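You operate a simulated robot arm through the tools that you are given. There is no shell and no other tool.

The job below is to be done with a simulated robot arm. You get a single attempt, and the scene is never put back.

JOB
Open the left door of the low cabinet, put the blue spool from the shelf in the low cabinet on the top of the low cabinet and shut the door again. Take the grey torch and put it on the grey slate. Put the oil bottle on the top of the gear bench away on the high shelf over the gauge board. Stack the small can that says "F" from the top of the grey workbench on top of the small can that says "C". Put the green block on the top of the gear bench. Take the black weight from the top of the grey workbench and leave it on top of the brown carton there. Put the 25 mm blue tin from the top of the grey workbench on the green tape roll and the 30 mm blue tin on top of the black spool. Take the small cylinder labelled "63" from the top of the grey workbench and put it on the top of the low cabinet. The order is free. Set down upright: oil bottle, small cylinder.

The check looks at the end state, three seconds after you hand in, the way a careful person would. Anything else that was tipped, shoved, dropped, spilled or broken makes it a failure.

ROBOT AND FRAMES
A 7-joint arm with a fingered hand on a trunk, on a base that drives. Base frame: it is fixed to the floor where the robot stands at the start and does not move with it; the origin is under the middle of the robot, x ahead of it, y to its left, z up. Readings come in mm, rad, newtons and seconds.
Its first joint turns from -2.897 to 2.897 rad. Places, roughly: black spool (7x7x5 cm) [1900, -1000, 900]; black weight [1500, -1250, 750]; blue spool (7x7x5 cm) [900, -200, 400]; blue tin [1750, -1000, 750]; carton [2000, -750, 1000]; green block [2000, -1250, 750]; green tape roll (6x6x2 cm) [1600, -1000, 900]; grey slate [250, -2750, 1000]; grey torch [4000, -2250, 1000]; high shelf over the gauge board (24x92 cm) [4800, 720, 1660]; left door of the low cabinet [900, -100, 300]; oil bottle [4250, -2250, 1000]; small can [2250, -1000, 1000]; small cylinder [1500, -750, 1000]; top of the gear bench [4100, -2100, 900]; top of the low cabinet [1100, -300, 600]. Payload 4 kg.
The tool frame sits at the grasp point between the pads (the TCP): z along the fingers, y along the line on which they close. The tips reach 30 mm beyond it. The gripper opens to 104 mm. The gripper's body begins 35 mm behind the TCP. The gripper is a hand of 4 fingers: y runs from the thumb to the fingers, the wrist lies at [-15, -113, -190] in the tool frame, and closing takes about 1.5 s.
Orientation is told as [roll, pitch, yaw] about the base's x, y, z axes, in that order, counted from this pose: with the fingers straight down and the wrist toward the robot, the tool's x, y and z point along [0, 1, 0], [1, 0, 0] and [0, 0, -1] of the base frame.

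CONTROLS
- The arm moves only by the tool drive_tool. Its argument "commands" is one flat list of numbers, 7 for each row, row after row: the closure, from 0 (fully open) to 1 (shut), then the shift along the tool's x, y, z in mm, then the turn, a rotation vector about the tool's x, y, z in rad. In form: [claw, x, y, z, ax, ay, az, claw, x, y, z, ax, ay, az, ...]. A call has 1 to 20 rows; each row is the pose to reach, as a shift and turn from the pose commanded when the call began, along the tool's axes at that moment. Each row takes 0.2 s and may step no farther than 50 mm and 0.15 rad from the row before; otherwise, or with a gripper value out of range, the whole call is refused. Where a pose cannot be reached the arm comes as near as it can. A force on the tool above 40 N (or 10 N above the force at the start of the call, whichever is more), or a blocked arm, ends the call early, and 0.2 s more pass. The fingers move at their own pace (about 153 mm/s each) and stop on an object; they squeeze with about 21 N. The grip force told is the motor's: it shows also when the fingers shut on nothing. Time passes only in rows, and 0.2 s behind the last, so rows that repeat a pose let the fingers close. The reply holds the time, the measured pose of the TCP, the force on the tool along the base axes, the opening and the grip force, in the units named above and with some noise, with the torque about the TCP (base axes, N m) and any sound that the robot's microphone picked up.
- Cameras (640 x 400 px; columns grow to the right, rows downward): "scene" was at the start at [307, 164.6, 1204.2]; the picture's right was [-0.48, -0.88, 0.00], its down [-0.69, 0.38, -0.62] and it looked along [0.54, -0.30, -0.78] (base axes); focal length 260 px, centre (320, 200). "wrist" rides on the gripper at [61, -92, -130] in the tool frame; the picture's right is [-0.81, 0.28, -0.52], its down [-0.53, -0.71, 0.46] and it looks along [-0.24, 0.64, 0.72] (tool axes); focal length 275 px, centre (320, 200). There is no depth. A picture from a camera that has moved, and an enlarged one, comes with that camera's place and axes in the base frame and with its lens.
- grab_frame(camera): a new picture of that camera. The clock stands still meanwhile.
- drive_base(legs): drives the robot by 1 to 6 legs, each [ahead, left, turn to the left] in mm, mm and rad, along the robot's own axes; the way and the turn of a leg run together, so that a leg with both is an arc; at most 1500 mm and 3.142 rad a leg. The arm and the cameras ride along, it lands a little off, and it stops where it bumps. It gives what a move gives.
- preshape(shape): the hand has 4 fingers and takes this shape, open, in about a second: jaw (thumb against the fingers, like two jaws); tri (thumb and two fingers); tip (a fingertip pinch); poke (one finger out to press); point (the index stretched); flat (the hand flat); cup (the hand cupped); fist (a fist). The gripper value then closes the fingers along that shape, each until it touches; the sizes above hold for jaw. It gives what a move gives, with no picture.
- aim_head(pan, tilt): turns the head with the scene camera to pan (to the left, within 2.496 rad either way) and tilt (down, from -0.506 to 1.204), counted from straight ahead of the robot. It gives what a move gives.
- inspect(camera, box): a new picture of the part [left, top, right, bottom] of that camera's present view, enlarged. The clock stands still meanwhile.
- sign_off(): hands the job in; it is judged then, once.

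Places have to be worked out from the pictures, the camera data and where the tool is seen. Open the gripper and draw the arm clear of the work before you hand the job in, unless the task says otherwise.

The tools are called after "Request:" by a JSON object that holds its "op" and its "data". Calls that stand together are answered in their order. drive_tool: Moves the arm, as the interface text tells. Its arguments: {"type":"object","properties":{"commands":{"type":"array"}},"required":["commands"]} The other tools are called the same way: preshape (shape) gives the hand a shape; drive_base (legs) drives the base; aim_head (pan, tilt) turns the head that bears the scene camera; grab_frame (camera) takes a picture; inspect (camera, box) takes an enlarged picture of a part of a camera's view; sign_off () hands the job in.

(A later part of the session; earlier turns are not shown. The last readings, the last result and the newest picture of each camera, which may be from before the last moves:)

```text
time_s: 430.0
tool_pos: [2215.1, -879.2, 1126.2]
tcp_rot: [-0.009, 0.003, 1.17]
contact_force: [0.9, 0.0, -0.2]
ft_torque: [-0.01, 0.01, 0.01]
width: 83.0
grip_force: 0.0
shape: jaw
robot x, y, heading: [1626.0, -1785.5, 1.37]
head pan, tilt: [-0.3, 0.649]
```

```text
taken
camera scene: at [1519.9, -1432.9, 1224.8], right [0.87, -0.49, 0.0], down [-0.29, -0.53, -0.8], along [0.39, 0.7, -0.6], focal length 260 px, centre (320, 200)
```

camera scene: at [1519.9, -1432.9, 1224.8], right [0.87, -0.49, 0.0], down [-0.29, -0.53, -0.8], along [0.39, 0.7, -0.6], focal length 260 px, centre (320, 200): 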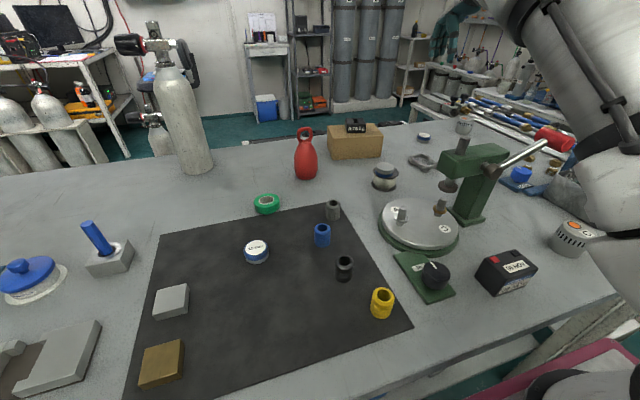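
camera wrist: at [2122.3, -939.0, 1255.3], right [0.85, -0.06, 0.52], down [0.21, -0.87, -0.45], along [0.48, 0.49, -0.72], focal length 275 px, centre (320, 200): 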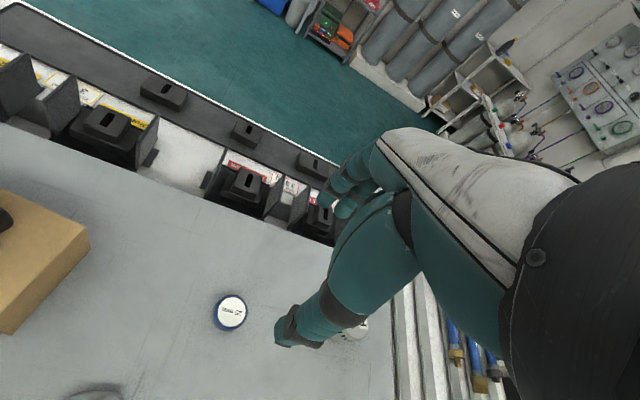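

Tin at (2224, -884). I centre and lower to 946.

Request:
{"op": "drive_tool", "data": {"commands": [0.3, -10, -1, 40, 0, 0, 0, 0.3, -10, -1, 80, 0, 0, 0, 0.3, -10, -1, 120, 0, 0, 0, 0.3, -10, -1, 155, 0, 0, 0, 0.3, -10, -1, 180, 0, 0, 0, 0.3, -10, -1, 180, 0, 0, 0]}}

Request:
{"op": "grab_frame", "data": {"camera": "wrist"}}

```text
time_s: 431.4
tool_pos: [2225.2, -886.1, 945.4]
tcp_rot: [-0.009, 0.0, 1.169]
contact_force: [0.5, -0.7, -0.6]
ft_torque: [0.02, 0.04, 0.03]
width: 73.1
grip_force: 0.1
shape: jaw
robot x, y, heading: [1622.9, -1789.9, 1.366]
head pan, tilt: [-0.3, 0.649]
```

```text
taken
camera wrist: at [2132.9, -945.9, 1074.9], right [0.85, -0.06, 0.52], down [0.21, -0.87, -0.45], along [0.48, 0.49, -0.72], focal length 275 px, centre (320, 200)
```

wrist: 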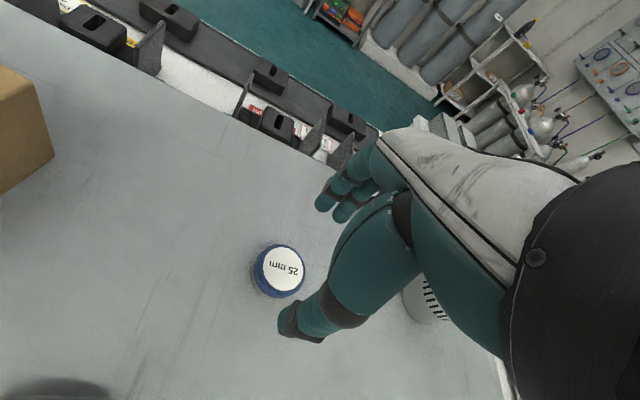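

Centred within 4 mm. I descend and close gently, as before.

Request:
{"op": "drive_tool", "data": {"commands": [0.3, 0, 3.5, 25, 0, 0, 0, 0.35, 0, 3.5, 42, 0, 0, 0, 0.35, 0, 3.5, 48, 0, 0, 0, 0.45, 0, 3.5, 48, 0, 0, 0, 0.55, 0, 3.5, 48, 0, 0, 0, 0.65, 0, 3.5, 47.5, 0, 0, 0, 0.8, 0, 3.5, 47, 0, 0, 0, 1, 0, 3.5, 46.5, 0, 0, 0, 1, 0, 3.5, 46.5, 0, 0, 0, 1, 0, 3.5, 46.5, 0, 0, 0]}}

Request:
{"op": "drive_tool", "data": {"commands": [1, 0, 0, -8, 0, 0, 0, 1, 0, 0, -20, 0, 0, 0, 1, 0, 0, -40, 0, 0, 0, 1, 0, 0, -40, 0, 0, 0]}}

Request:
{"op": "inspect", "data": {"camera": "wrist", "box": [200, 190, 380, 340]}}

```text
time_s: 433.6
tool_pos: [2226.3, -882.4, 900.4]
tcp_rot: [-0.009, 0.002, 1.168]
contact_force: [2.2, 0.0, 5.6]
ft_torque: [0.14, -0.09, -0.03]
width: 26.6
grip_force: 20.5
shape: jaw
robot x, y, heading: [1621.8, -1779.2, 1.364]
head pan, tilt: [-0.3, 0.649]
```

```text
time_s: 434.6
tool_pos: [2226.1, -881.1, 939.9]
tcp_rot: [-0.009, 0.002, 1.171]
contact_force: [0.2, -0.3, 0.4]
ft_torque: [-0.03, -0.01, 0.01]
width: 26.0
grip_force: 21.2
shape: jaw
robot x, y, heading: [1625.8, -1785.1, 1.362]
head pan, tilt: [-0.3, 0.649]
```

```text
2.67 times, centred on (290, 265) of wrist
camera zoom: at [2133.3, -940.7, 1069.8], right [0.85, -0.06, 0.52], down [0.21, -0.87, -0.45], along [0.48, 0.49, -0.72], focal length 734 px, centre (400, 27)
```

zoom: 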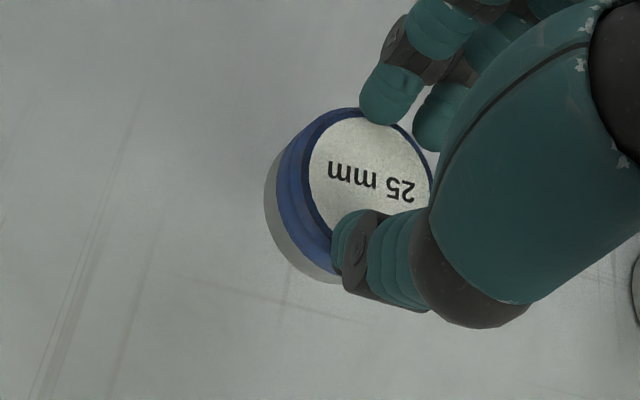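

The 25 mm tin is held. I lift it high and shift the base 350 mm left toward the tape roll.

Request:
{"op": "drive_tool", "data": {"commands": [1, 0, 0, -45, 0, 0, 0, 1, 0, 0, -90, 0, 0, 0, 1, 0, 0, -135, 0, 0, 0, 1, 0, 0, -180, 0, 0, 0, 1, 0, 0, -210, 0, 0, 0, 1, 0, 0, -210, 0, 0, 0]}}

Request:
{"op": "drive_base", "data": {"legs": [[0, 350, 0.003]]}}

Request:
{"op": "grab_frame", "data": {"camera": "scene"}}

Request:
{"op": "grab_frame", "data": {"camera": "wrist"}}

```text
time_s: 436.0
tool_pos: [2224.5, -880.5, 1150.8]
tcp_rot: [-0.01, 0.003, 1.169]
contact_force: [-0.7, 0.0, -0.8]
ft_torque: [0.02, -0.01, 0.01]
width: 25.8
grip_force: 20.5
shape: jaw
robot x, y, heading: [1621.3, -1790.6, 1.364]
head pan, tilt: [-0.3, 0.649]
```

```text
time_s: 438.3
tool_pos: [1865.5, -802.2, 1151.3]
tcp_rot: [-0.009, 0.002, 1.181]
contact_force: [-0.3, -0.2, -0.6]
ft_torque: [0.0, 0.01, 0.02]
width: 25.8
grip_force: 20.7
shape: jaw
robot x, y, heading: [1275.0, -1715.0, 1.376]
head pan, tilt: [-0.3, 0.649]
```

```text
taken
camera scene: at [1168.0, -1362.8, 1224.8], right [0.88, -0.48, 0.0], down [-0.29, -0.53, -0.8], along [0.38, 0.7, -0.6], focal length 260 px, centre (320, 200)
```

scene: 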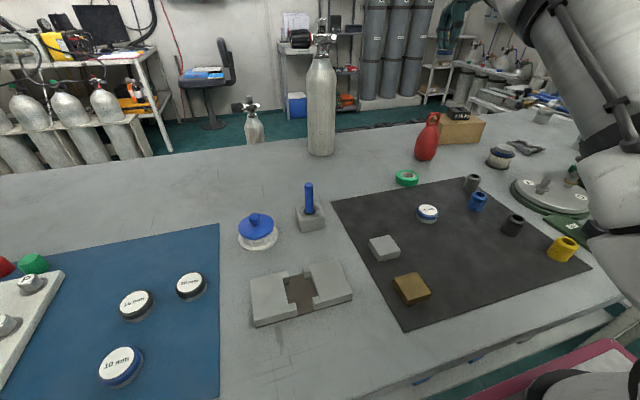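

```text
taken
camera wrist: at [1773.8, -863.6, 1279.7], right [0.85, -0.05, 0.52], down [0.22, -0.86, -0.45], along [0.48, 0.5, -0.72], focal length 275 px, centre (320, 200)
```

wrist: 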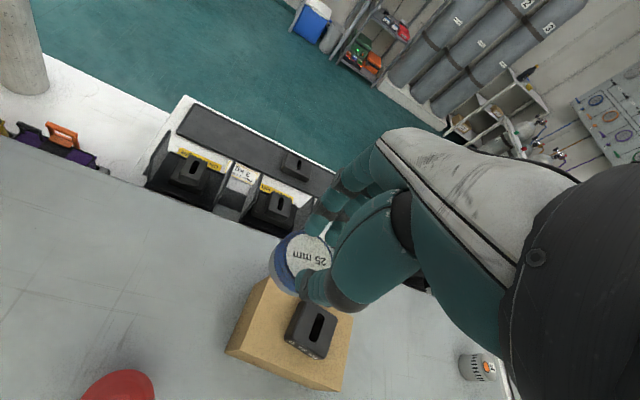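

I carry it over the tape roll and lower partway.

Request:
{"op": "drive_tool", "data": {"commands": [1, 18, -32, 0, 0, 0, 0, 1, 35, -65, 0, 0, 0, 0, 1, 53, -97, 0, 0, 0, 0, 1, 70, -130, 0, 0, 0, 0, 1, 88, -162, 0, 0, 0, 0, 1, 105, -194, 0, 0, 0, 0, 1, 123, -226, 0, 0, 0, 0, 1, 141, -259, 0, 0, 0, 0, 1, 141, -259, 40, 0, 0, 0, 1, 141, -259, 80, 0, 0, 0, 1, 141, -259, 110, 0, 0, 0, 1, 141, -259, 110, 0, 0, 0]}}

Request:
{"op": "grab_frame", "data": {"camera": "wrist"}}

Request:
{"op": "inspect", "data": {"camera": "scene", "box": [360, 120, 460, 200]}}

```text
time_s: 440.9
tool_pos: [1638.5, -990.1, 1039.7]
tcp_rot: [-0.01, 0.003, 1.18]
contact_force: [-0.3, 0.8, -0.7]
ft_torque: [-0.01, -0.01, 0.0]
width: 25.7
grip_force: 21.1
shape: jaw
robot x, y, heading: [1276.8, -1716.3, 1.378]
head pan, tilt: [-0.3, 0.649]
```

```text
taken
camera wrist: at [1546.5, -1051.4, 1168.8], right [0.85, -0.05, 0.52], down [0.22, -0.86, -0.45], along [0.48, 0.5, -0.72], focal length 275 px, centre (320, 200)
```

wrist: 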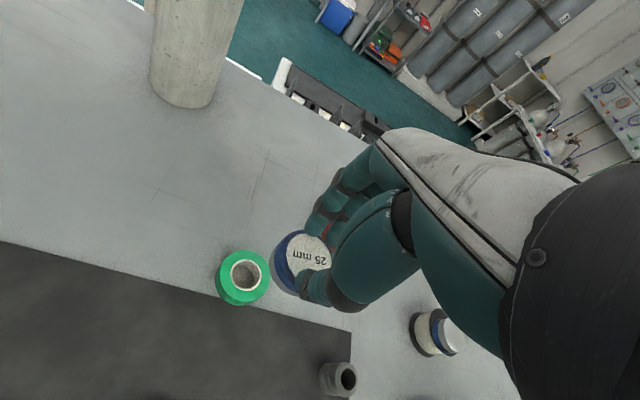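

```text
5.00 times, centred on (410, 160) of scene
camera zoom: at [1167.9, -1362.8, 1224.8], right [0.88, -0.48, 0.0], down [-0.29, -0.53, -0.8], along [0.38, 0.7, -0.6], focal length 1298 px, centre (-130, 400)
```

zoom: 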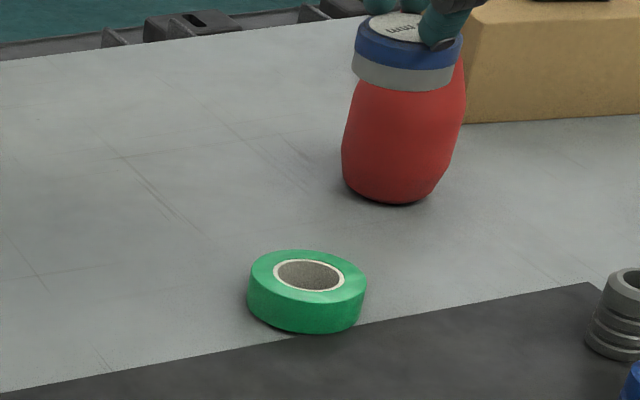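

The tape roll is at (1639, -964). I shift the tin over it and lower to about 15 mm above.

Request:
{"op": "drive_tool", "data": {"commands": [1, 9, 24, 0, 0, 0, 0, 1, 9, 24, 40, 0, 0, 0, 1, 9, 24, 75, 0, 0, 0, 1, 9, 24, 105, 0, 0, 0, 1, 9, 24, 105, 0, 0, 0]}}

Request:
{"op": "inspect", "data": {"camera": "wrist", "box": [200, 190, 380, 340]}}

Request:
{"op": "inspect", "data": {"camera": "scene", "box": [360, 120, 460, 200]}}

```text
time_s: 442.1
tool_pos: [1638.0, -962.6, 934.3]
tcp_rot: [-0.009, 0.002, 1.18]
contact_force: [-0.4, 0.0, -0.2]
ft_torque: [0.04, 0.0, -0.03]
width: 25.8
grip_force: 21.0
shape: jaw
robot x, y, heading: [1276.7, -1711.9, 1.372]
head pan, tilt: [-0.3, 0.649]
```

```text
2.67 times, centred on (290, 265) of wrist
camera zoom: at [1545.8, -1023.2, 1063.3], right [0.85, -0.05, 0.52], down [0.22, -0.86, -0.45], along [0.48, 0.5, -0.72], focal length 734 px, centre (400, 27)
```

zoom: 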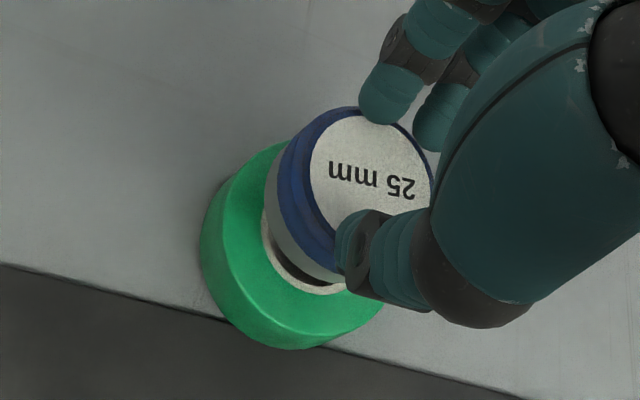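

```text
5.00 times, centred on (410, 160) of scene
camera zoom: at [1167.9, -1362.8, 1224.8], right [0.88, -0.48, 0.0], down [-0.29, -0.53, -0.8], along [0.38, 0.7, -0.6], focal length 1298 px, centre (-130, 400)
```

zoom: 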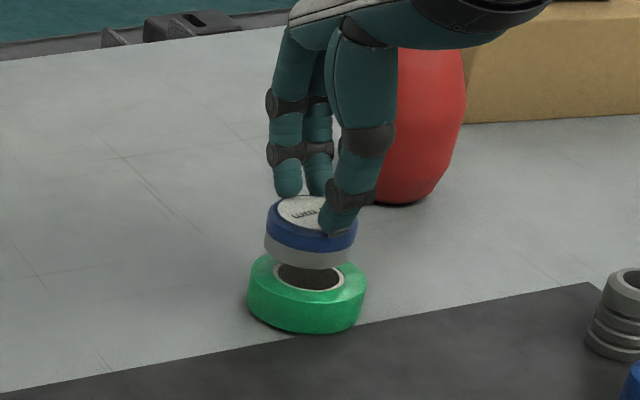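

Nearly aligned. I lower 8 mm and look again.

Request:
{"op": "drive_tool", "data": {"commands": [1, -2, -1, 4, 0, 0, 0, 1, -2, -1, 8, 0, 0, 0, 1, -2, -1, 8, 0, 0, 0]}}

Request:
{"op": "inspect", "data": {"camera": "wrist", "box": [200, 190, 380, 340]}}

Request:
{"op": "inspect", "data": {"camera": "scene", "box": [380, 140, 440, 190]}}

```text
time_s: 442.9
tool_pos: [1641.5, -964.4, 926.8]
tcp_rot: [-0.009, 0.002, 1.178]
contact_force: [-0.4, 0.1, -0.7]
ft_torque: [-0.02, -0.01, 0.01]
width: 26.0
grip_force: 21.1
shape: jaw
robot x, y, heading: [1277.1, -1716.3, 1.375]
head pan, tilt: [-0.3, 0.649]
```

```text
2.67 times, centred on (290, 265) of wrist
camera zoom: at [1548.6, -1025.8, 1055.9], right [0.85, -0.05, 0.52], down [0.22, -0.86, -0.45], along [0.48, 0.5, -0.72], focal length 734 px, centre (400, 27)
```

zoom: 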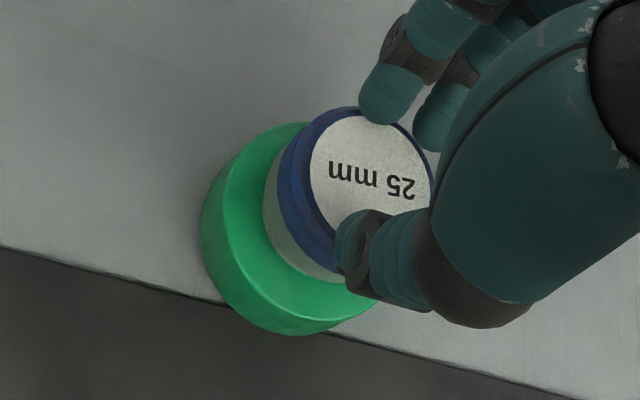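

```text
8.00 times, centred on (410, 165) of scene
camera zoom: at [1167.9, -1362.8, 1224.8], right [0.88, -0.48, 0.0], down [-0.29, -0.53, -0.8], along [0.38, 0.7, -0.6], focal length 2078 px, centre (-400, 480)
```

zoom: 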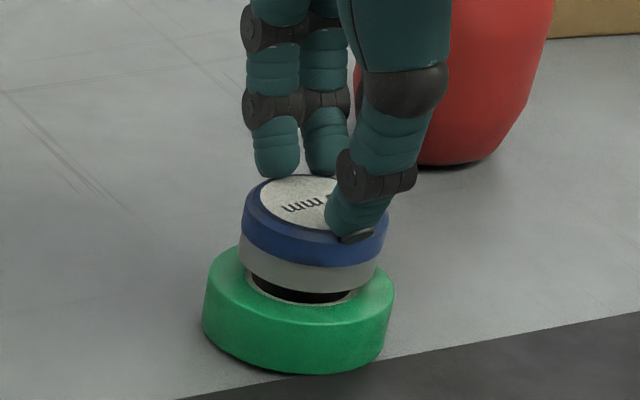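

Well aligned. I lower to contact.

Request:
{"op": "drive_tool", "data": {"commands": [1, 0, 0, 2, 0, 0, 0, 1, 0, 0, 4, 0, 0, 0, 1, 0, 0, 6, 0, 0, 0, 1, 0, 0, 6, 0, 0, 0]}}

Request:
{"op": "inspect", "data": {"camera": "scene", "box": [380, 140, 440, 190]}}

```text
time_s: 443.9
tool_pos: [1641.5, -965.1, 921.6]
tcp_rot: [-0.009, 0.001, 1.179]
contact_force: [-0.2, -0.1, 6.0]
ft_torque: [-0.15, 0.0, -0.01]
width: 25.7
grip_force: 21.0
shape: jaw
robot x, y, heading: [1276.6, -1712.3, 1.375]
head pan, tilt: [-0.3, 0.649]
```

```text
8.00 times, centred on (410, 165) of scene
camera zoom: at [1167.8, -1363.0, 1224.8], right [0.88, -0.48, 0.0], down [-0.29, -0.53, -0.8], along [0.38, 0.7, -0.6], focal length 2078 px, centre (-400, 480)
```

zoom: 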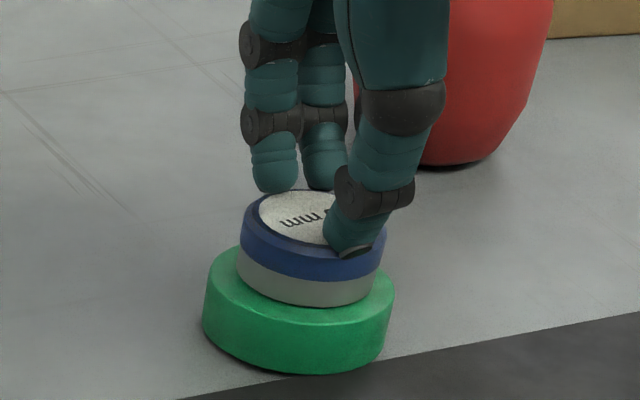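

Contact at 6 N. Slow opening, then rise.

Request:
{"op": "drive_tool", "data": {"commands": [0.77, 0, 0, -0.5, 0, 0, 0, 0.755, 0, 0, -0.8, 0, 0, 0, 0.745, 0, 0, -1, 0, 0, 0, 0.735, 0, 0, -1, 0, 0, 0, 0.725, 0, 0, -1.2, 0, 0, 0, 0.715, 0, 0, -1.2, 0, 0, 0, 0.705, 0, 0, -1.4, 0, 0, 0, 0.695, 0, 0, -1.6, 0, 0, 0, 0.685, 0, 0, -1.8, 0, 0, 0, 0.675, 0, 0, -2, 0, 0, 0, 0.665, 0, 0, -2.3, 0, 0, 0, 0.65, 0, 0, -3, 0, 0, 0, 0.64, 0, 0, -5, 0, 0, 0, 0.64, 0, 0, -8, 0, 0, 0, 0.64, 0, 0, -12, 0, 0, 0, 0.64, 0, 0, -20, 0, 0, 0, 0.64, 0, 0, -30, 0, 0, 0, 0.64, 0, 0, -30, 0, 0, 0]}}

Request:
{"op": "inspect", "data": {"camera": "scene", "box": [380, 140, 440, 190]}}

Request:
{"op": "inspect", "data": {"camera": "wrist", "box": [200, 190, 380, 340]}}

```text
time_s: 447.7
tool_pos: [1638.8, -965.3, 951.0]
tcp_rot: [-0.009, 0.002, 1.18]
contact_force: [-0.2, 0.1, -0.6]
ft_torque: [-0.01, -0.02, 0.01]
width: 36.9
grip_force: 0.2
shape: jaw
robot x, y, heading: [1275.0, -1714.0, 1.372]
head pan, tilt: [-0.3, 0.649]
```

```text
8.00 times, centred on (410, 165) of scene
camera zoom: at [1167.9, -1362.8, 1224.8], right [0.88, -0.48, 0.0], down [-0.29, -0.53, -0.8], along [0.38, 0.7, -0.6], focal length 2078 px, centre (-400, 480)
```

zoom: 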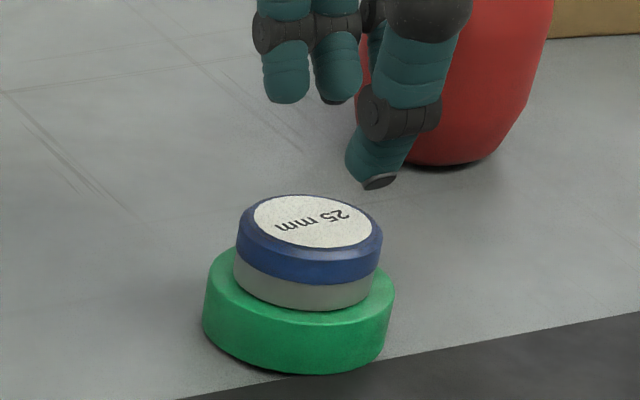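

```text
2.67 times, centred on (290, 265) of wrist
camera zoom: at [1547.6, -1026.7, 1080.2], right [0.85, -0.05, 0.52], down [0.22, -0.86, -0.45], along [0.48, 0.5, -0.72], focal length 734 px, centre (400, 27)
```

zoom: 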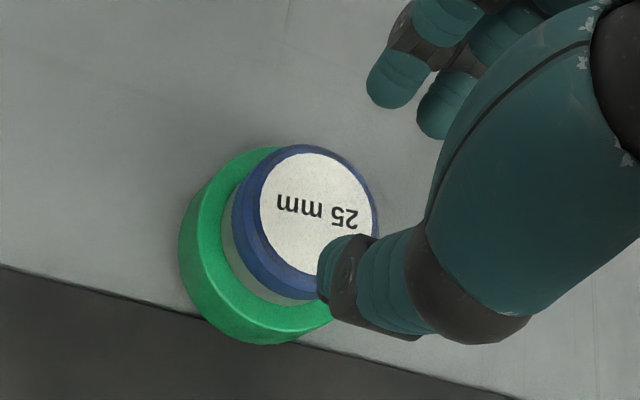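

The 25 mm tin sits neatly on the tape roll. I rise clear and shift the base 600 mm right toward the cans.

Request:
{"op": "drive_tool", "data": {"commands": [0.5, 0, 0, -40, 0, 0, 0, 0.3, 0, 0, -85, 0, 0, 0, 0, 0, 0, -130, 0, 0, 0, 0, 0, 0, -175, 0, 0, 0, 0, 0, -30, -200, 0, 0, 0, 0, 0, -60, -200, 0, 0, 0, 0, 0, -60, -200, 0, 0, 0]}}

Request:
{"op": "drive_base", "data": {"legs": [[0, -600, -0.004]]}}

Request:
{"op": "aim_head", "data": {"pan": -0.4, "tilt": 0.7}}

Request:
{"op": "grab_frame", "data": {"camera": "scene"}}

Request:
{"op": "grab_frame", "data": {"camera": "wrist"}}

```text
time_s: 449.3
tool_pos: [1615.8, -1018.7, 1149.5]
tcp_rot: [-0.009, 0.002, 1.179]
contact_force: [-0.4, -0.4, -0.8]
ft_torque: [-0.01, -0.01, -0.02]
width: 103.8
grip_force: 0.0
shape: jaw
robot x, y, heading: [1273.6, -1712.6, 1.374]
head pan, tilt: [-0.3, 0.649]
```

```text
time_s: 452.7
tool_pos: [2204.6, -1138.9, 1150.4]
tcp_rot: [-0.009, 0.001, 1.173]
contact_force: [-0.1, -0.7, 0.1]
ft_torque: [0.01, 0.0, -0.02]
width: 103.7
grip_force: 0.1
shape: jaw
robot x, y, heading: [1858.2, -1832.7, 1.368]
head pan, tilt: [-0.3, 0.649]
```

```text
time_s: 453.4
tool_pos: [2204.7, -1140.0, 1152.3]
tcp_rot: [-0.009, 0.003, 1.173]
contact_force: [-0.2, -0.5, -0.3]
ft_torque: [0.01, -0.05, -0.04]
width: 103.9
grip_force: 0.1
shape: jaw
robot x, y, heading: [1859.7, -1830.2, 1.367]
head pan, tilt: [-0.4, 0.7]
```

```text
taken
camera scene: at [1760.1, -1486.0, 1220.5], right [0.82, -0.57, 0.0], down [-0.36, -0.53, -0.77], along [0.43, 0.63, -0.64], focal length 260 px, centre (320, 200)
```

scene: 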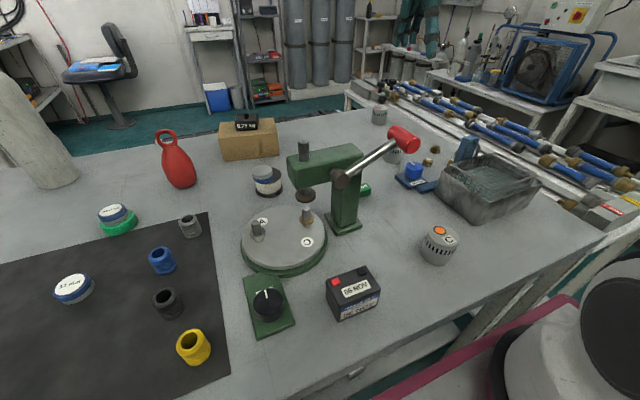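

```text
taken
camera wrist: at [2111.7, -1199.5, 1279.8], right [0.85, -0.06, 0.52], down [0.22, -0.87, -0.45], along [0.48, 0.5, -0.72], focal length 275 px, centre (320, 200)
```

wrist: 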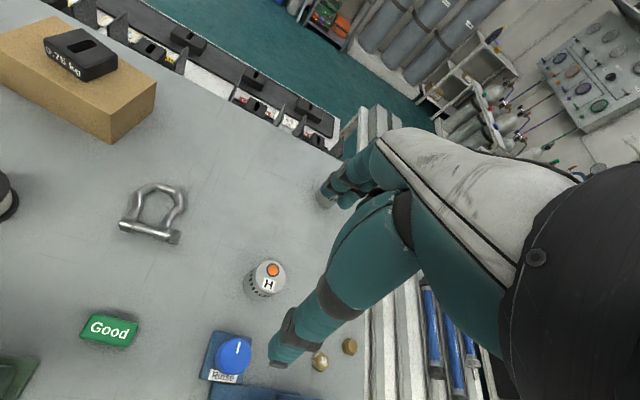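

I move above can F near (2396, -905).

Request:
{"op": "drive_tool", "data": {"commands": [0.1, -12, 42, 0, 0, 0, 0, 0.1, -24, 83, 0, 0, 0, 0, 0.1, -36, 125, 0, 0, 0, 0, 0.1, -49, 166, 0, 0, 0, 0, 0.1, -61, 208, 0, 0, 0, 0, 0.1, -73, 249, 0, 0, 0, 0, 0.1, -85, 290, 0, 0, 0, 0, 0.1, -85, 290, 40, 0, 0, 0, 0.1, -85, 290, 40, 0, 0, 0]}}

Request:
{"op": "grab_frame", "data": {"camera": "wrist"}}

```text
time_s: 455.4
tool_pos: [2396.4, -904.0, 1111.4]
tcp_rot: [-0.009, 0.002, 1.171]
contact_force: [-0.1, 0.1, -0.3]
ft_torque: [-0.04, 0.02, -0.03]
width: 93.8
grip_force: 0.1
shape: jaw
robot x, y, heading: [1859.5, -1831.0, 1.367]
head pan, tilt: [-0.4, 0.7]
```

```text
taken
camera wrist: at [2302.7, -965.5, 1240.1], right [0.85, -0.06, 0.52], down [0.22, -0.87, -0.45], along [0.48, 0.5, -0.72], focal length 275 px, centre (320, 200)
```

wrist: 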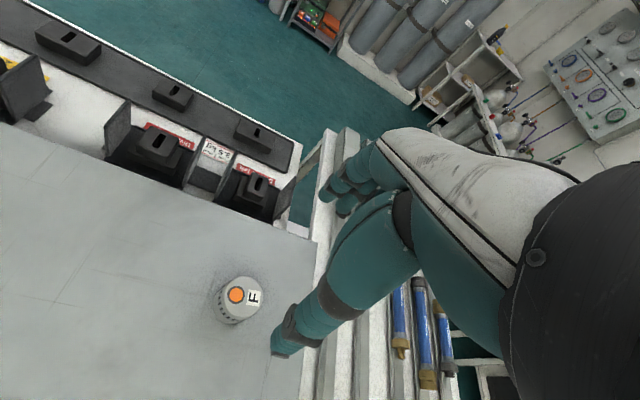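

F's top is at (2408, -893). I centre and go down to 985.

Request:
{"op": "drive_tool", "data": {"commands": [0.1, -6, 15, 20, 0, 0, 0, 0.1, -6, 15, 60, 0, 0, 0, 0.1, -6, 15, 100, 0, 0, 0, 0.1, -6, 15, 126, 0, 0, 0, 0.1, -6, 15, 126, 0, 0, 0]}}

Request:
{"op": "grab_frame", "data": {"camera": "wrist"}}

```text
time_s: 456.6
tool_pos: [2408.0, -891.2, 984.7]
tcp_rot: [-0.009, 0.001, 1.172]
contact_force: [-0.5, 0.5, -0.3]
ft_torque: [0.02, 0.0, -0.02]
width: 93.6
grip_force: 0.0
shape: jaw
robot x, y, heading: [1861.9, -1832.1, 1.365]
head pan, tilt: [-0.4, 0.7]
```

```text
taken
camera wrist: at [2316.0, -952.3, 1113.2], right [0.85, -0.06, 0.52], down [0.22, -0.87, -0.45], along [0.48, 0.5, -0.72], focal length 275 px, centre (320, 200)
```

wrist: 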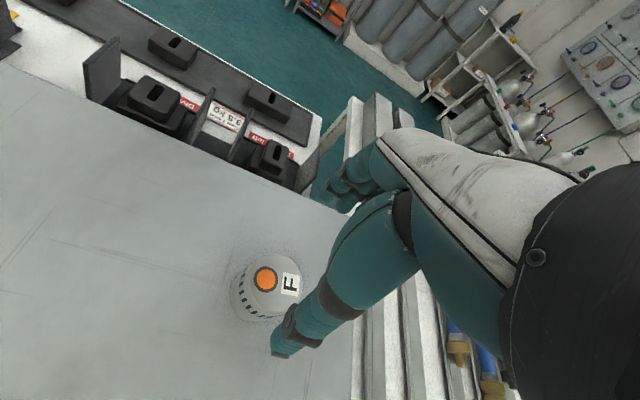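

A small correction of about -9 mm in y, then I descend around the can and close.

Request:
{"op": "drive_tool", "data": {"commands": [0.1, 0, -8, 20, 0, 0, 0, 0.1, 0, -8, 55, 0, 0, 0, 0.1, 0, -8, 80, 0, 0, 0, 0.1, 0, -8, 80, 0, 0, 0]}}

Request:
{"op": "grab_frame", "data": {"camera": "wrist"}}

Request:
{"op": "inspect", "data": {"camera": "scene", "box": [340, 70, 440, 150]}}

```text
time_s: 457.6
tool_pos: [2404.4, -901.3, 904.8]
tcp_rot: [-0.01, 0.002, 1.175]
contact_force: [0.3, -0.4, 0.2]
ft_torque: [-0.03, 0.02, 0.02]
width: 93.7
grip_force: 0.1
shape: jaw
robot x, y, heading: [1857.5, -1834.7, 1.371]
head pan, tilt: [-0.4, 0.7]
```

```text
taken
camera wrist: at [2312.3, -961.5, 1033.7], right [0.85, -0.06, 0.52], down [0.22, -0.87, -0.45], along [0.48, 0.5, -0.72], focal length 275 px, centre (320, 200)
```

wrist: 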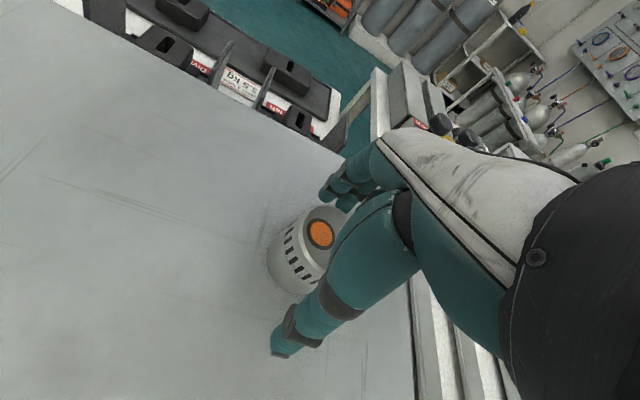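

```text
5.00 times, centred on (390, 110) of scene
camera zoom: at [1760.1, -1486.1, 1220.4], right [0.82, -0.57, 0.0], down [-0.37, -0.53, -0.76], along [0.43, 0.63, -0.64], focal length 1298 px, centre (-30, 650)
```

zoom: 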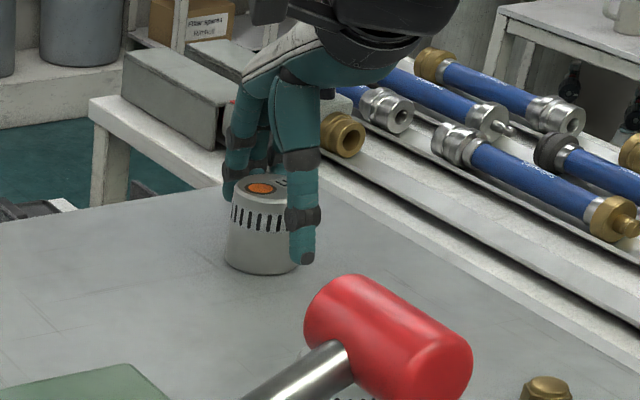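

The hand surrounds the can. I go 6 mm lower and close.

Request:
{"op": "drive_tool", "data": {"commands": [0.1, 0, 0, 6, 0, 0, 0, 0.3, 0, 0, 6, 0, 0, 0, 0.5, 0, 0, 6, 0, 0, 0, 0.8, 0, 0, 6, 0, 0, 0, 1, 0, 0, 6, 0, 0, 0, 1, 0, 0, 6, 0, 0, 0, 1, 0, 0, 6, 0, 0, 0]}}

Request:
{"op": "drive_tool", "data": {"commands": [1, 0, 0, -8, 0, 0, 0, 1, 0, 0, -20, 0, 0, 0, 1, 0, 0, -40, 0, 0, 0, 1, 0, 0, -40, 0, 0, 0]}}

Request:
{"op": "grab_frame", "data": {"camera": "wrist"}}

Request:
{"op": "inspect", "data": {"camera": "scene", "box": [340, 70, 440, 150]}}

```text
time_s: 459.2
tool_pos: [2404.3, -901.2, 900.2]
tcp_rot: [-0.008, 0.0, 1.173]
contact_force: [-0.3, -0.1, 0.6]
ft_torque: [0.02, -0.02, 0.01]
width: 42.3
grip_force: 21.2
shape: jaw
robot x, y, heading: [1855.9, -1832.2, 1.367]
head pan, tilt: [-0.4, 0.7]
```

```text
time_s: 460.2
tool_pos: [2404.9, -901.5, 939.1]
tcp_rot: [-0.009, 0.001, 1.172]
contact_force: [-0.5, -0.5, -0.8]
ft_torque: [0.02, 0.01, 0.0]
width: 42.4
grip_force: 21.1
shape: jaw
robot x, y, heading: [1856.7, -1834.3, 1.367]
head pan, tilt: [-0.4, 0.7]
```

```text
taken
camera wrist: at [2312.5, -961.7, 1068.5], right [0.85, -0.06, 0.52], down [0.22, -0.87, -0.45], along [0.48, 0.5, -0.72], focal length 275 px, centre (320, 200)
```

wrist: 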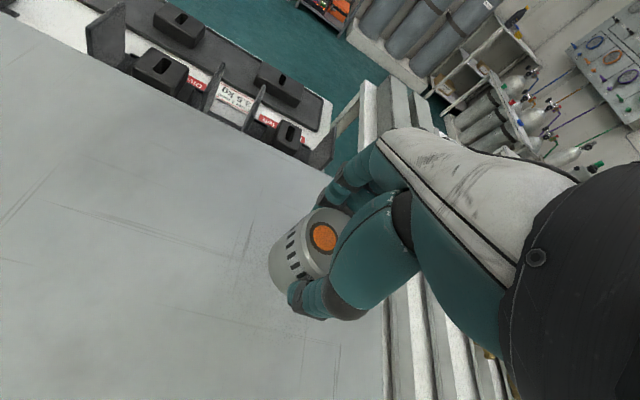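

```text
5.00 times, centred on (390, 110) of scene
camera zoom: at [1760.2, -1486.0, 1220.4], right [0.82, -0.57, 0.0], down [-0.37, -0.53, -0.76], along [0.43, 0.63, -0.64], focal length 1298 px, centre (-30, 650)
```

zoom: 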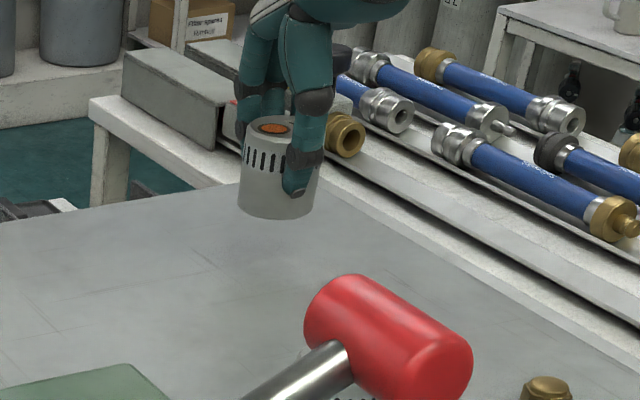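

Can F is held. I raise it, back the base 200 mm and look at can C from above.

Request:
{"op": "drive_tool", "data": {"commands": [1, 0, 0, -45, 0, 0, 0, 1, 0, 0, -90, 0, 0, 0, 1, 0, 0, -135, 0, 0, 0, 1, 0, 0, -180, 0, 0, 0, 1, 0, 0, -215, 0, 0, 0, 1, 0, 0, -215, 0, 0, 0]}}

Request:
{"op": "drive_base", "data": {"legs": [[-200, 0, 0.0]]}}

Request:
{"op": "drive_tool", "data": {"commands": [1, 40, -20, 0, 0, 0, 0, 1, 80, -40, 0, 0, 0, 0, 1, 120, -60, 0, 0, 0, 0, 1, 160, -80, 0, 0, 0, 0, 1, 195, -105, 0, 0, 0, 0, 1, 195, -105, 0, 0, 0, 0]}}

Request:
{"op": "grab_frame", "data": {"camera": "wrist"}}

Request:
{"op": "grab_frame", "data": {"camera": "scene"}}

```text
time_s: 461.6
tool_pos: [2404.2, -899.0, 1156.1]
tcp_rot: [-0.01, 0.002, 1.173]
contact_force: [-1.0, -0.3, -1.9]
ft_torque: [-0.01, -0.02, -0.03]
width: 42.4
grip_force: 20.8
shape: jaw
robot x, y, heading: [1860.8, -1830.1, 1.368]
head pan, tilt: [-0.4, 0.7]
```

```text
time_s: 463.2
tool_pos: [2364.2, -1096.9, 1154.4]
tcp_rot: [-0.01, 0.001, 1.173]
contact_force: [-0.7, -0.2, -1.0]
ft_torque: [0.0, 0.0, -0.04]
width: 42.5
grip_force: 20.8
shape: jaw
robot x, y, heading: [1819.4, -2029.5, 1.367]
head pan, tilt: [-0.4, 0.7]
```

```text
time_s: 464.6
tool_pos: [2146.3, -1115.6, 1152.6]
tcp_rot: [-0.009, 0.002, 1.173]
contact_force: [-0.1, 0.1, -0.3]
ft_torque: [-0.02, 0.03, -0.01]
width: 42.5
grip_force: 21.3
shape: jaw
robot x, y, heading: [1815.3, -2028.7, 1.366]
head pan, tilt: [-0.4, 0.7]
```

```text
taken
camera wrist: at [2053.4, -1176.6, 1281.0], right [0.85, -0.06, 0.52], down [0.22, -0.87, -0.45], along [0.48, 0.5, -0.72], focal length 275 px, centre (320, 200)
```

wrist: 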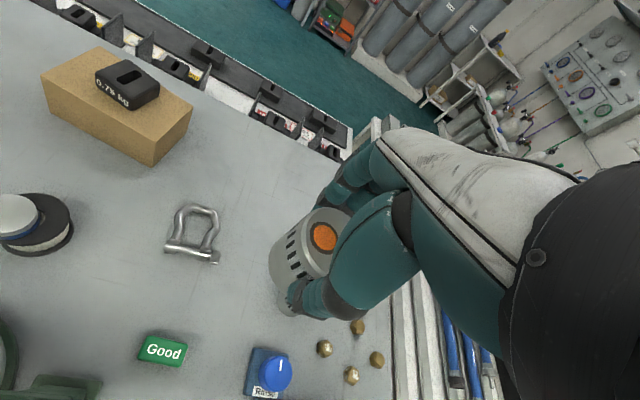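

```text
taken
camera scene: at [1719.9, -1682.8, 1220.4], right [0.82, -0.57, 0.0], down [-0.37, -0.53, -0.76], along [0.43, 0.63, -0.64], focal length 260 px, centre (320, 200)
```

scene: 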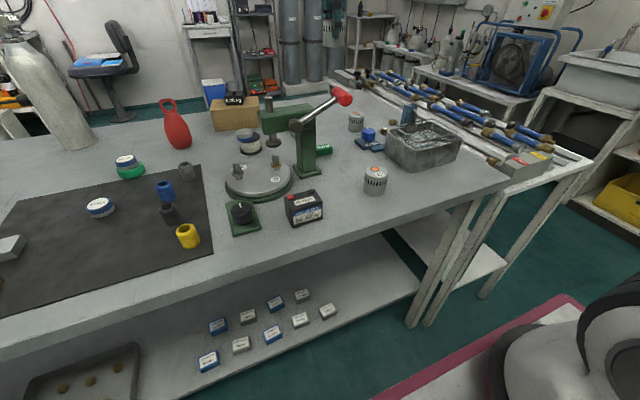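

Can C stands at about (2097, -1352), with the press lever's red knob about 110 mm beyond it. I bring F above C, wrist toward me.

Request:
{"op": "drive_tool", "data": {"commands": [1, -8, -39, 0, 0, 0, -0.05, 1, -16, -78, 0, 0, 0, -0.1, 1, -24, -117, 0, 0, 0, -0.15, 1, -32, -156, 0, 0, 0, -0.2, 1, -40, -195, 0, 0, 0, -0.25, 1, -48, -234, 0, 0, 0, -0.3, 1, -48, -234, 0, 0, 0, -0.3]}}

Request:
{"op": "grab_frame", "data": {"camera": "wrist"}}

Request:
{"op": "inspect", "data": {"camera": "scene", "box": [300, 60, 460, 220]}}

```text
time_s: 466.2
tool_pos: [2098.7, -1349.6, 1155.2]
tcp_rot: [-0.007, 0.004, 1.473]
contact_force: [-0.6, 0.2, -0.1]
ft_torque: [-0.01, -0.01, 0.03]
width: 42.2
grip_force: 21.1
shape: jaw
robot x, y, heading: [1820.1, -2028.7, 1.369]
head pan, tilt: [-0.4, 0.7]
```

```text
taken
camera wrist: at [2028.6, -1435.2, 1284.7], right [0.83, 0.2, 0.52], down [0.46, -0.76, -0.45], along [0.31, 0.61, -0.73], focal length 275 px, centre (320, 200)
```

wrist: 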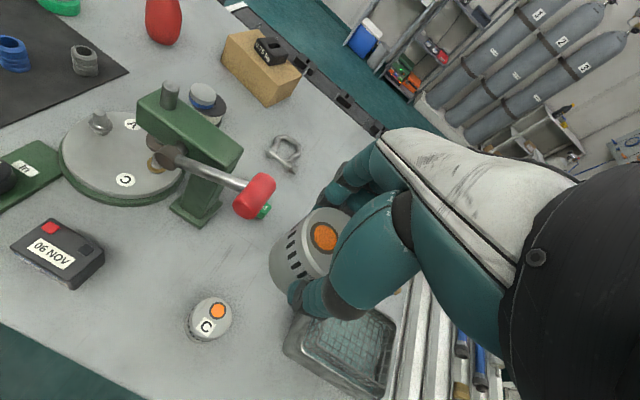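

```text
2.50 times, centred on (380, 140) of scene
camera zoom: at [1719.9, -1682.7, 1220.4], right [0.82, -0.57, 0.0], down [-0.37, -0.53, -0.76], along [0.43, 0.63, -0.64], focal length 649 px, centre (170, 350)
```

zoom: 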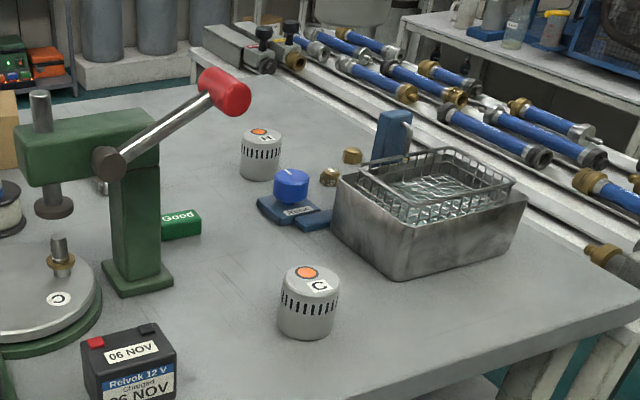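

C's top is at (2091, -1360). I line F up and lower it partway.

Request:
{"op": "drive_tool", "data": {"commands": [1, 9, -12, 20, 0, 0, 0, 1, 9, -12, 60, 0, 0, 0, 1, 9, -12, 100, 0, 0, 0, 1, 9, -12, 140, 0, 0, 0, 1, 9, -12, 165, 0, 0, 0, 1, 9, -12, 165, 0, 0, 0]}}

Request:
{"op": "grab_frame", "data": {"camera": "wrist"}}

Request:
{"op": "inspect", "data": {"camera": "scene", "box": [320, 100, 440, 200]}}

```text
time_s: 467.6
tool_pos: [2088.1, -1363.7, 988.6]
tcp_rot: [-0.009, 0.005, 1.472]
contact_force: [-0.3, 0.4, -1.8]
ft_torque: [0.0, -0.01, 0.03]
width: 42.6
grip_force: 21.1
shape: jaw
robot x, y, heading: [1816.5, -2032.9, 1.367]
head pan, tilt: [-0.4, 0.7]
```

```text
taken
camera wrist: at [2017.6, -1448.2, 1118.4], right [0.83, 0.2, 0.52], down [0.46, -0.77, -0.45], along [0.31, 0.61, -0.73], focal length 275 px, centre (320, 200)
```

wrist: 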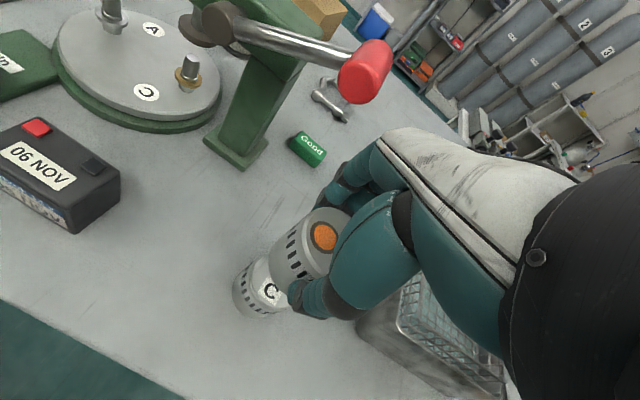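

```text
4.00 times, centred on (380, 150) of scene
camera zoom: at [1719.9, -1682.9, 1220.4], right [0.82, -0.57, 0.0], down [-0.37, -0.53, -0.76], along [0.43, 0.63, -0.64], focal length 1039 px, centre (80, 400)
```

zoom: 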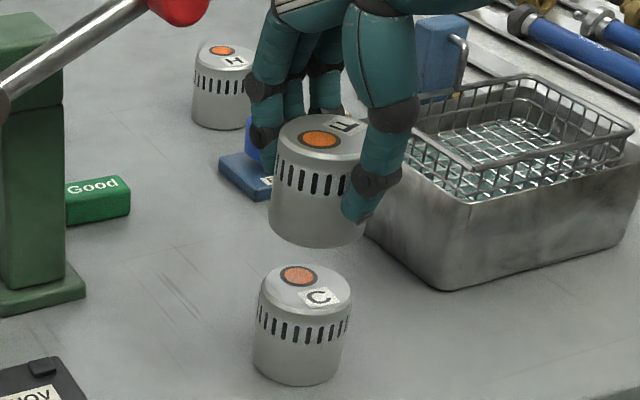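

F and C line up within about 4 mm. I correct and lower 26 mm more.

Request:
{"op": "drive_tool", "data": {"commands": [1, 1.7, -3, 10, 0, 0, 0, 1, 1.7, -3, 20, 0, 0, 0, 1, 1.7, -3, 26, 0, 0, 0, 1, 1.7, -3, 26, 0, 0, 0]}}

Request:
{"op": "inspect", "data": {"camera": "scene", "box": [330, 120, 430, 200]}}

Request:
{"op": "inspect", "data": {"camera": "wrist", "box": [200, 180, 380, 340]}}

```text
time_s: 468.6
tool_pos: [2087.5, -1367.2, 962.6]
tcp_rot: [-0.008, 0.005, 1.471]
contact_force: [0.4, -0.1, -2.0]
ft_torque: [0.0, 0.01, 0.0]
width: 41.9
grip_force: 21.1
shape: jaw
robot x, y, heading: [1816.4, -2030.1, 1.369]
head pan, tilt: [-0.4, 0.7]
```

```text
5.00 times, centred on (380, 160) of scene
camera zoom: at [1719.9, -1682.8, 1220.4], right [0.82, -0.57, 0.0], down [-0.37, -0.53, -0.76], along [0.43, 0.63, -0.64], focal length 1298 px, centre (20, 400)
```

zoom: 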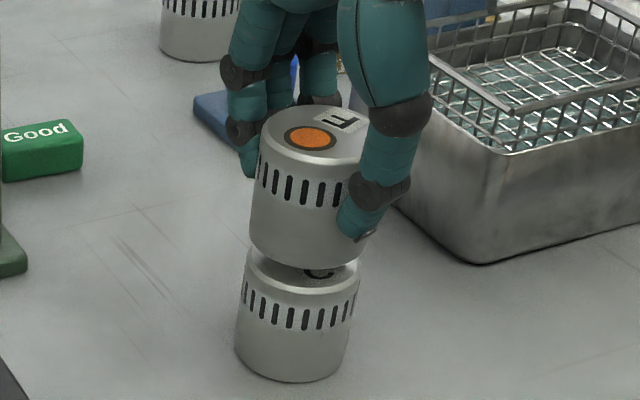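

```text
2.50 times, centred on (290, 260) of wrist
camera zoom: at [2015.5, -1450.9, 1092.3], right [0.83, 0.2, 0.52], down [0.46, -0.76, -0.45], along [0.31, 0.61, -0.73], focal length 688 px, centre (395, 50)
```

zoom: 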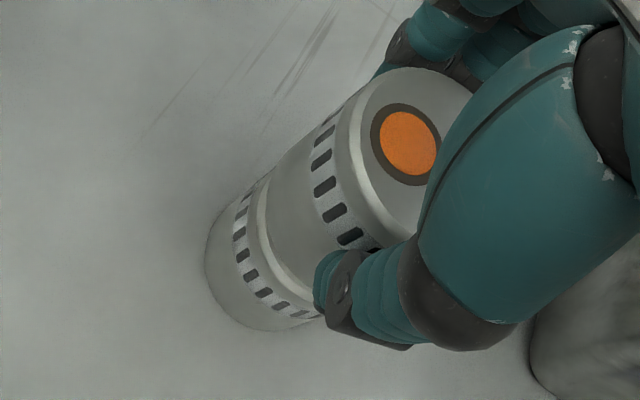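

F stands coaxially just above C. I lower to contact.

Request:
{"op": "drive_tool", "data": {"commands": [1, 1, 0, 2, 0, 0, 0, 1, 1, 0, 4, 0, 0, 0, 1, 1, 0, 6, 0, 0, 0, 1, 1, 0, 6, 0, 0, 0]}}

Request:
{"op": "inspect", "data": {"camera": "scene", "box": [330, 120, 430, 200]}}

```text
time_s: 469.6
tool_pos: [2087.0, -1366.0, 958.4]
tcp_rot: [-0.007, 0.003, 1.471]
contact_force: [0.9, 0.1, -0.6]
ft_torque: [-0.01, 0.02, -0.01]
width: 42.2
grip_force: 20.7
shape: jaw
robot x, y, heading: [1817.7, -2030.9, 1.366]
head pan, tilt: [-0.4, 0.7]
```

```text
5.00 times, centred on (380, 160) of scene
camera zoom: at [1719.9, -1682.8, 1220.4], right [0.82, -0.57, 0.0], down [-0.37, -0.53, -0.76], along [0.43, 0.63, -0.64], focal length 1298 px, centre (20, 400)
```

zoom: 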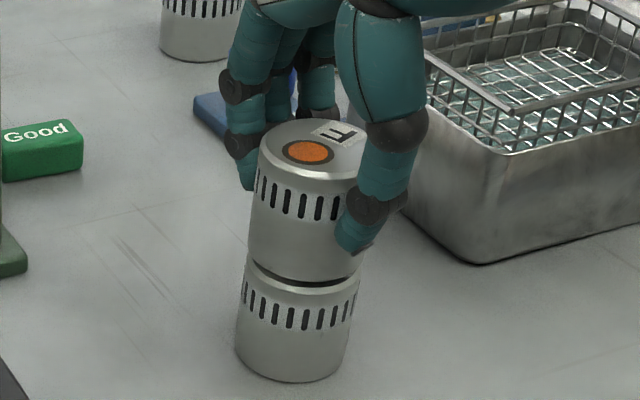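

Request:
{"op": "drive_tool", "data": {"commands": [1, 0, 0, 1.5, 0, 0, 0, 1, 0, 0, 3, 0, 0, 0, 1, 0, 0, 4.5, 0, 0, 0, 1, 0, 0, 4.5, 0, 0, 0]}}

Request:
{"op": "inspect", "data": {"camera": "scene", "box": [330, 120, 430, 200]}}

```text
time_s: 470.6
tool_pos: [2084.8, -1364.7, 953.0]
tcp_rot: [-0.007, 0.005, 1.472]
contact_force: [0.4, -0.6, -0.3]
ft_torque: [0.0, 0.01, -0.01]
width: 42.2
grip_force: 20.7
shape: jaw
robot x, y, heading: [1818.4, -2026.0, 1.363]
head pan, tilt: [-0.4, 0.7]
```

```text
5.00 times, centred on (380, 160) of scene
camera zoom: at [1719.9, -1682.8, 1220.4], right [0.82, -0.57, 0.0], down [-0.37, -0.53, -0.76], along [0.43, 0.63, -0.64], focal length 1298 px, centre (20, 400)
```

zoom: 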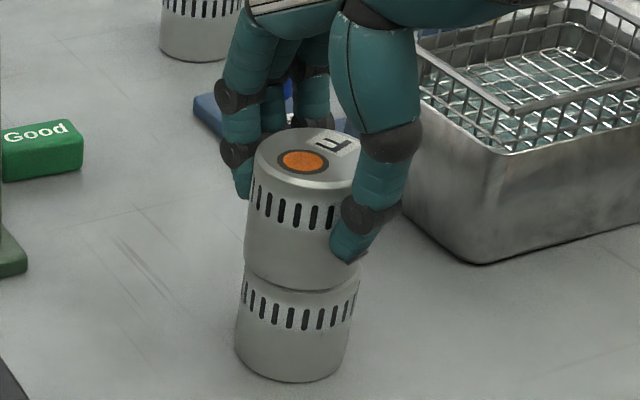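

Almost touching, well aligned. I continue.

Request:
{"op": "drive_tool", "data": {"commands": [1, 0, 0, 1.5, 0, 0, 0, 1, 0, 0, 3, 0, 0, 0, 1, 0, 0, 4, 0, 0, 0, 1, 0, 0, 4, 0, 0, 0]}}

Request:
{"op": "inspect", "data": {"camera": "scene", "box": [330, 120, 430, 200]}}

Request:
{"op": "inspect", "data": {"camera": "wrist", "box": [200, 180, 380, 340]}}

```text
time_s: 471.6
tool_pos: [2085.1, -1364.5, 949.8]
tcp_rot: [-0.007, 0.001, 1.471]
contact_force: [-3.4, -1.1, 19.6]
ft_torque: [-0.04, 0.0, 0.05]
width: 43.7
grip_force: 21.3
shape: jaw
robot x, y, heading: [1818.9, -2028.2, 1.366]
head pan, tilt: [-0.4, 0.7]
```

```text
5.00 times, centred on (380, 160) of scene
camera zoom: at [1719.5, -1683.4, 1220.6], right [0.82, -0.57, 0.0], down [-0.37, -0.53, -0.77], along [0.43, 0.63, -0.64], focal length 1298 px, centre (20, 400)
```

zoom: 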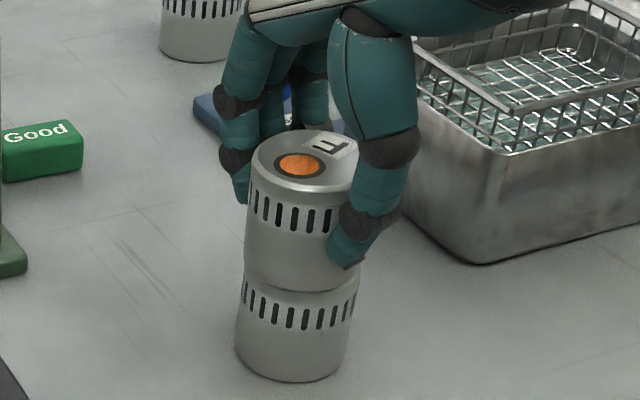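

```text
2.50 times, centred on (290, 260) of wrist
camera zoom: at [2014.9, -1450.0, 1078.6], right [0.83, 0.19, 0.52], down [0.46, -0.76, -0.45], along [0.31, 0.62, -0.72], focal length 688 px, centre (395, 50)
```

zoom: 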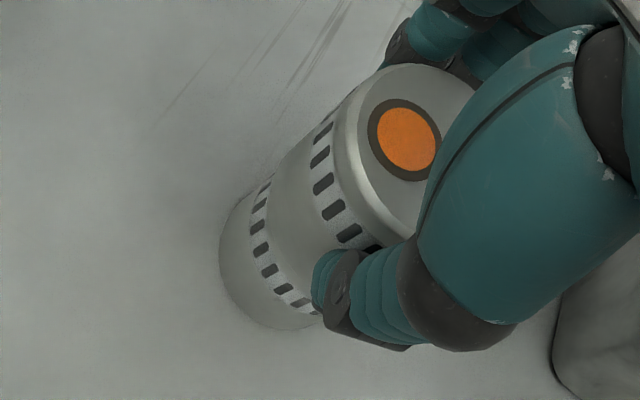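

Contact. I ease up and release slowly.

Request:
{"op": "drive_tool", "data": {"commands": [1, 0, 0, -1, 0, 0, 0, 0.61, 0, 0, -1.5, 0, 0, 0, 0.595, 0, 0, -1.7, 0, 0, 0, 0.585, 0, 0, -1.7, 0, 0, 0, 0.575, 0, 0, -1.9, 0, 0, 0, 0.565, 0, 0, -1.9, 0, 0, 0, 0.555, 0, 0, -2, 0, 0, 0, 0.545, 0, 0, -2, 0, 0, 0, 0.535, 0, 0, -2.2, 0, 0, 0, 0.525, 0, 0, -2.4, 0, 0, 0, 0.51, 0, 0, -2.6, 0, 0, 0, 0.49, 0, 0, -3, 0, 0, 0, 0.46, 0, 0, -3.5, 0, 0, 0, 0.42, 0, 0, -4, 0, 0, 0, 0.38, 0, 0, -4, 0, 0, 0, 0.38, 0, 0, -4, 0, 0, 0]}}

Request:
{"op": "inspect", "data": {"camera": "scene", "box": [330, 120, 430, 200]}}

Request:
{"op": "inspect", "data": {"camera": "wrist", "box": [200, 180, 380, 340]}}

```text
time_s: 475.0
tool_pos: [2086.0, -1365.6, 951.9]
tcp_rot: [-0.007, 0.003, 1.473]
contact_force: [0.2, -0.1, -0.1]
ft_torque: [-0.03, 0.03, -0.01]
width: 63.8
grip_force: 0.1
shape: jaw
robot x, y, heading: [1820.0, -2028.4, 1.371]
head pan, tilt: [-0.4, 0.7]
```

```text
5.00 times, centred on (380, 160) of scene
camera zoom: at [1719.9, -1682.8, 1220.4], right [0.82, -0.57, 0.0], down [-0.37, -0.53, -0.76], along [0.43, 0.63, -0.64], focal length 1298 px, centre (20, 400)
```

zoom: 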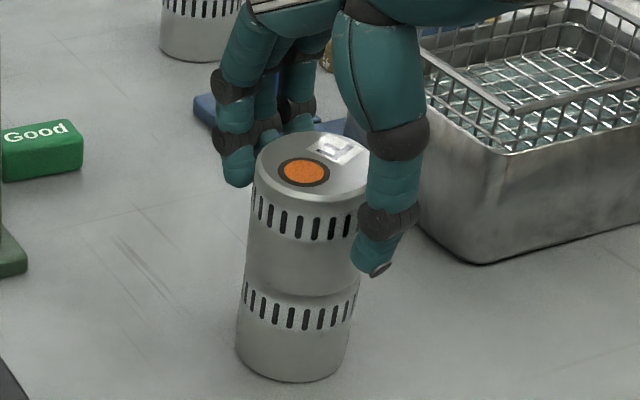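

```text
2.50 times, centred on (290, 260) of wrist
camera zoom: at [2015.2, -1449.8, 1082.2], right [0.83, 0.2, 0.52], down [0.46, -0.76, -0.45], along [0.31, 0.61, -0.73], focal length 688 px, centre (395, 50)
```

zoom: 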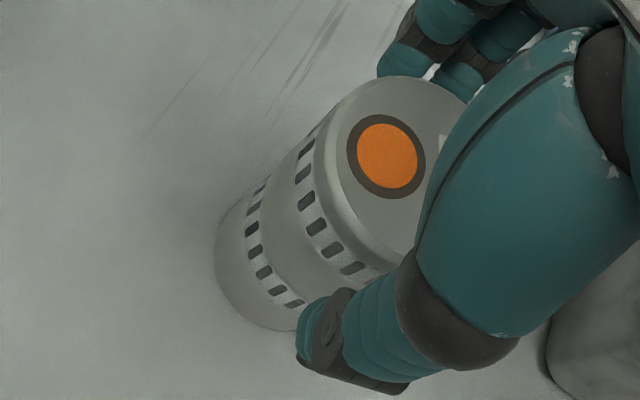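

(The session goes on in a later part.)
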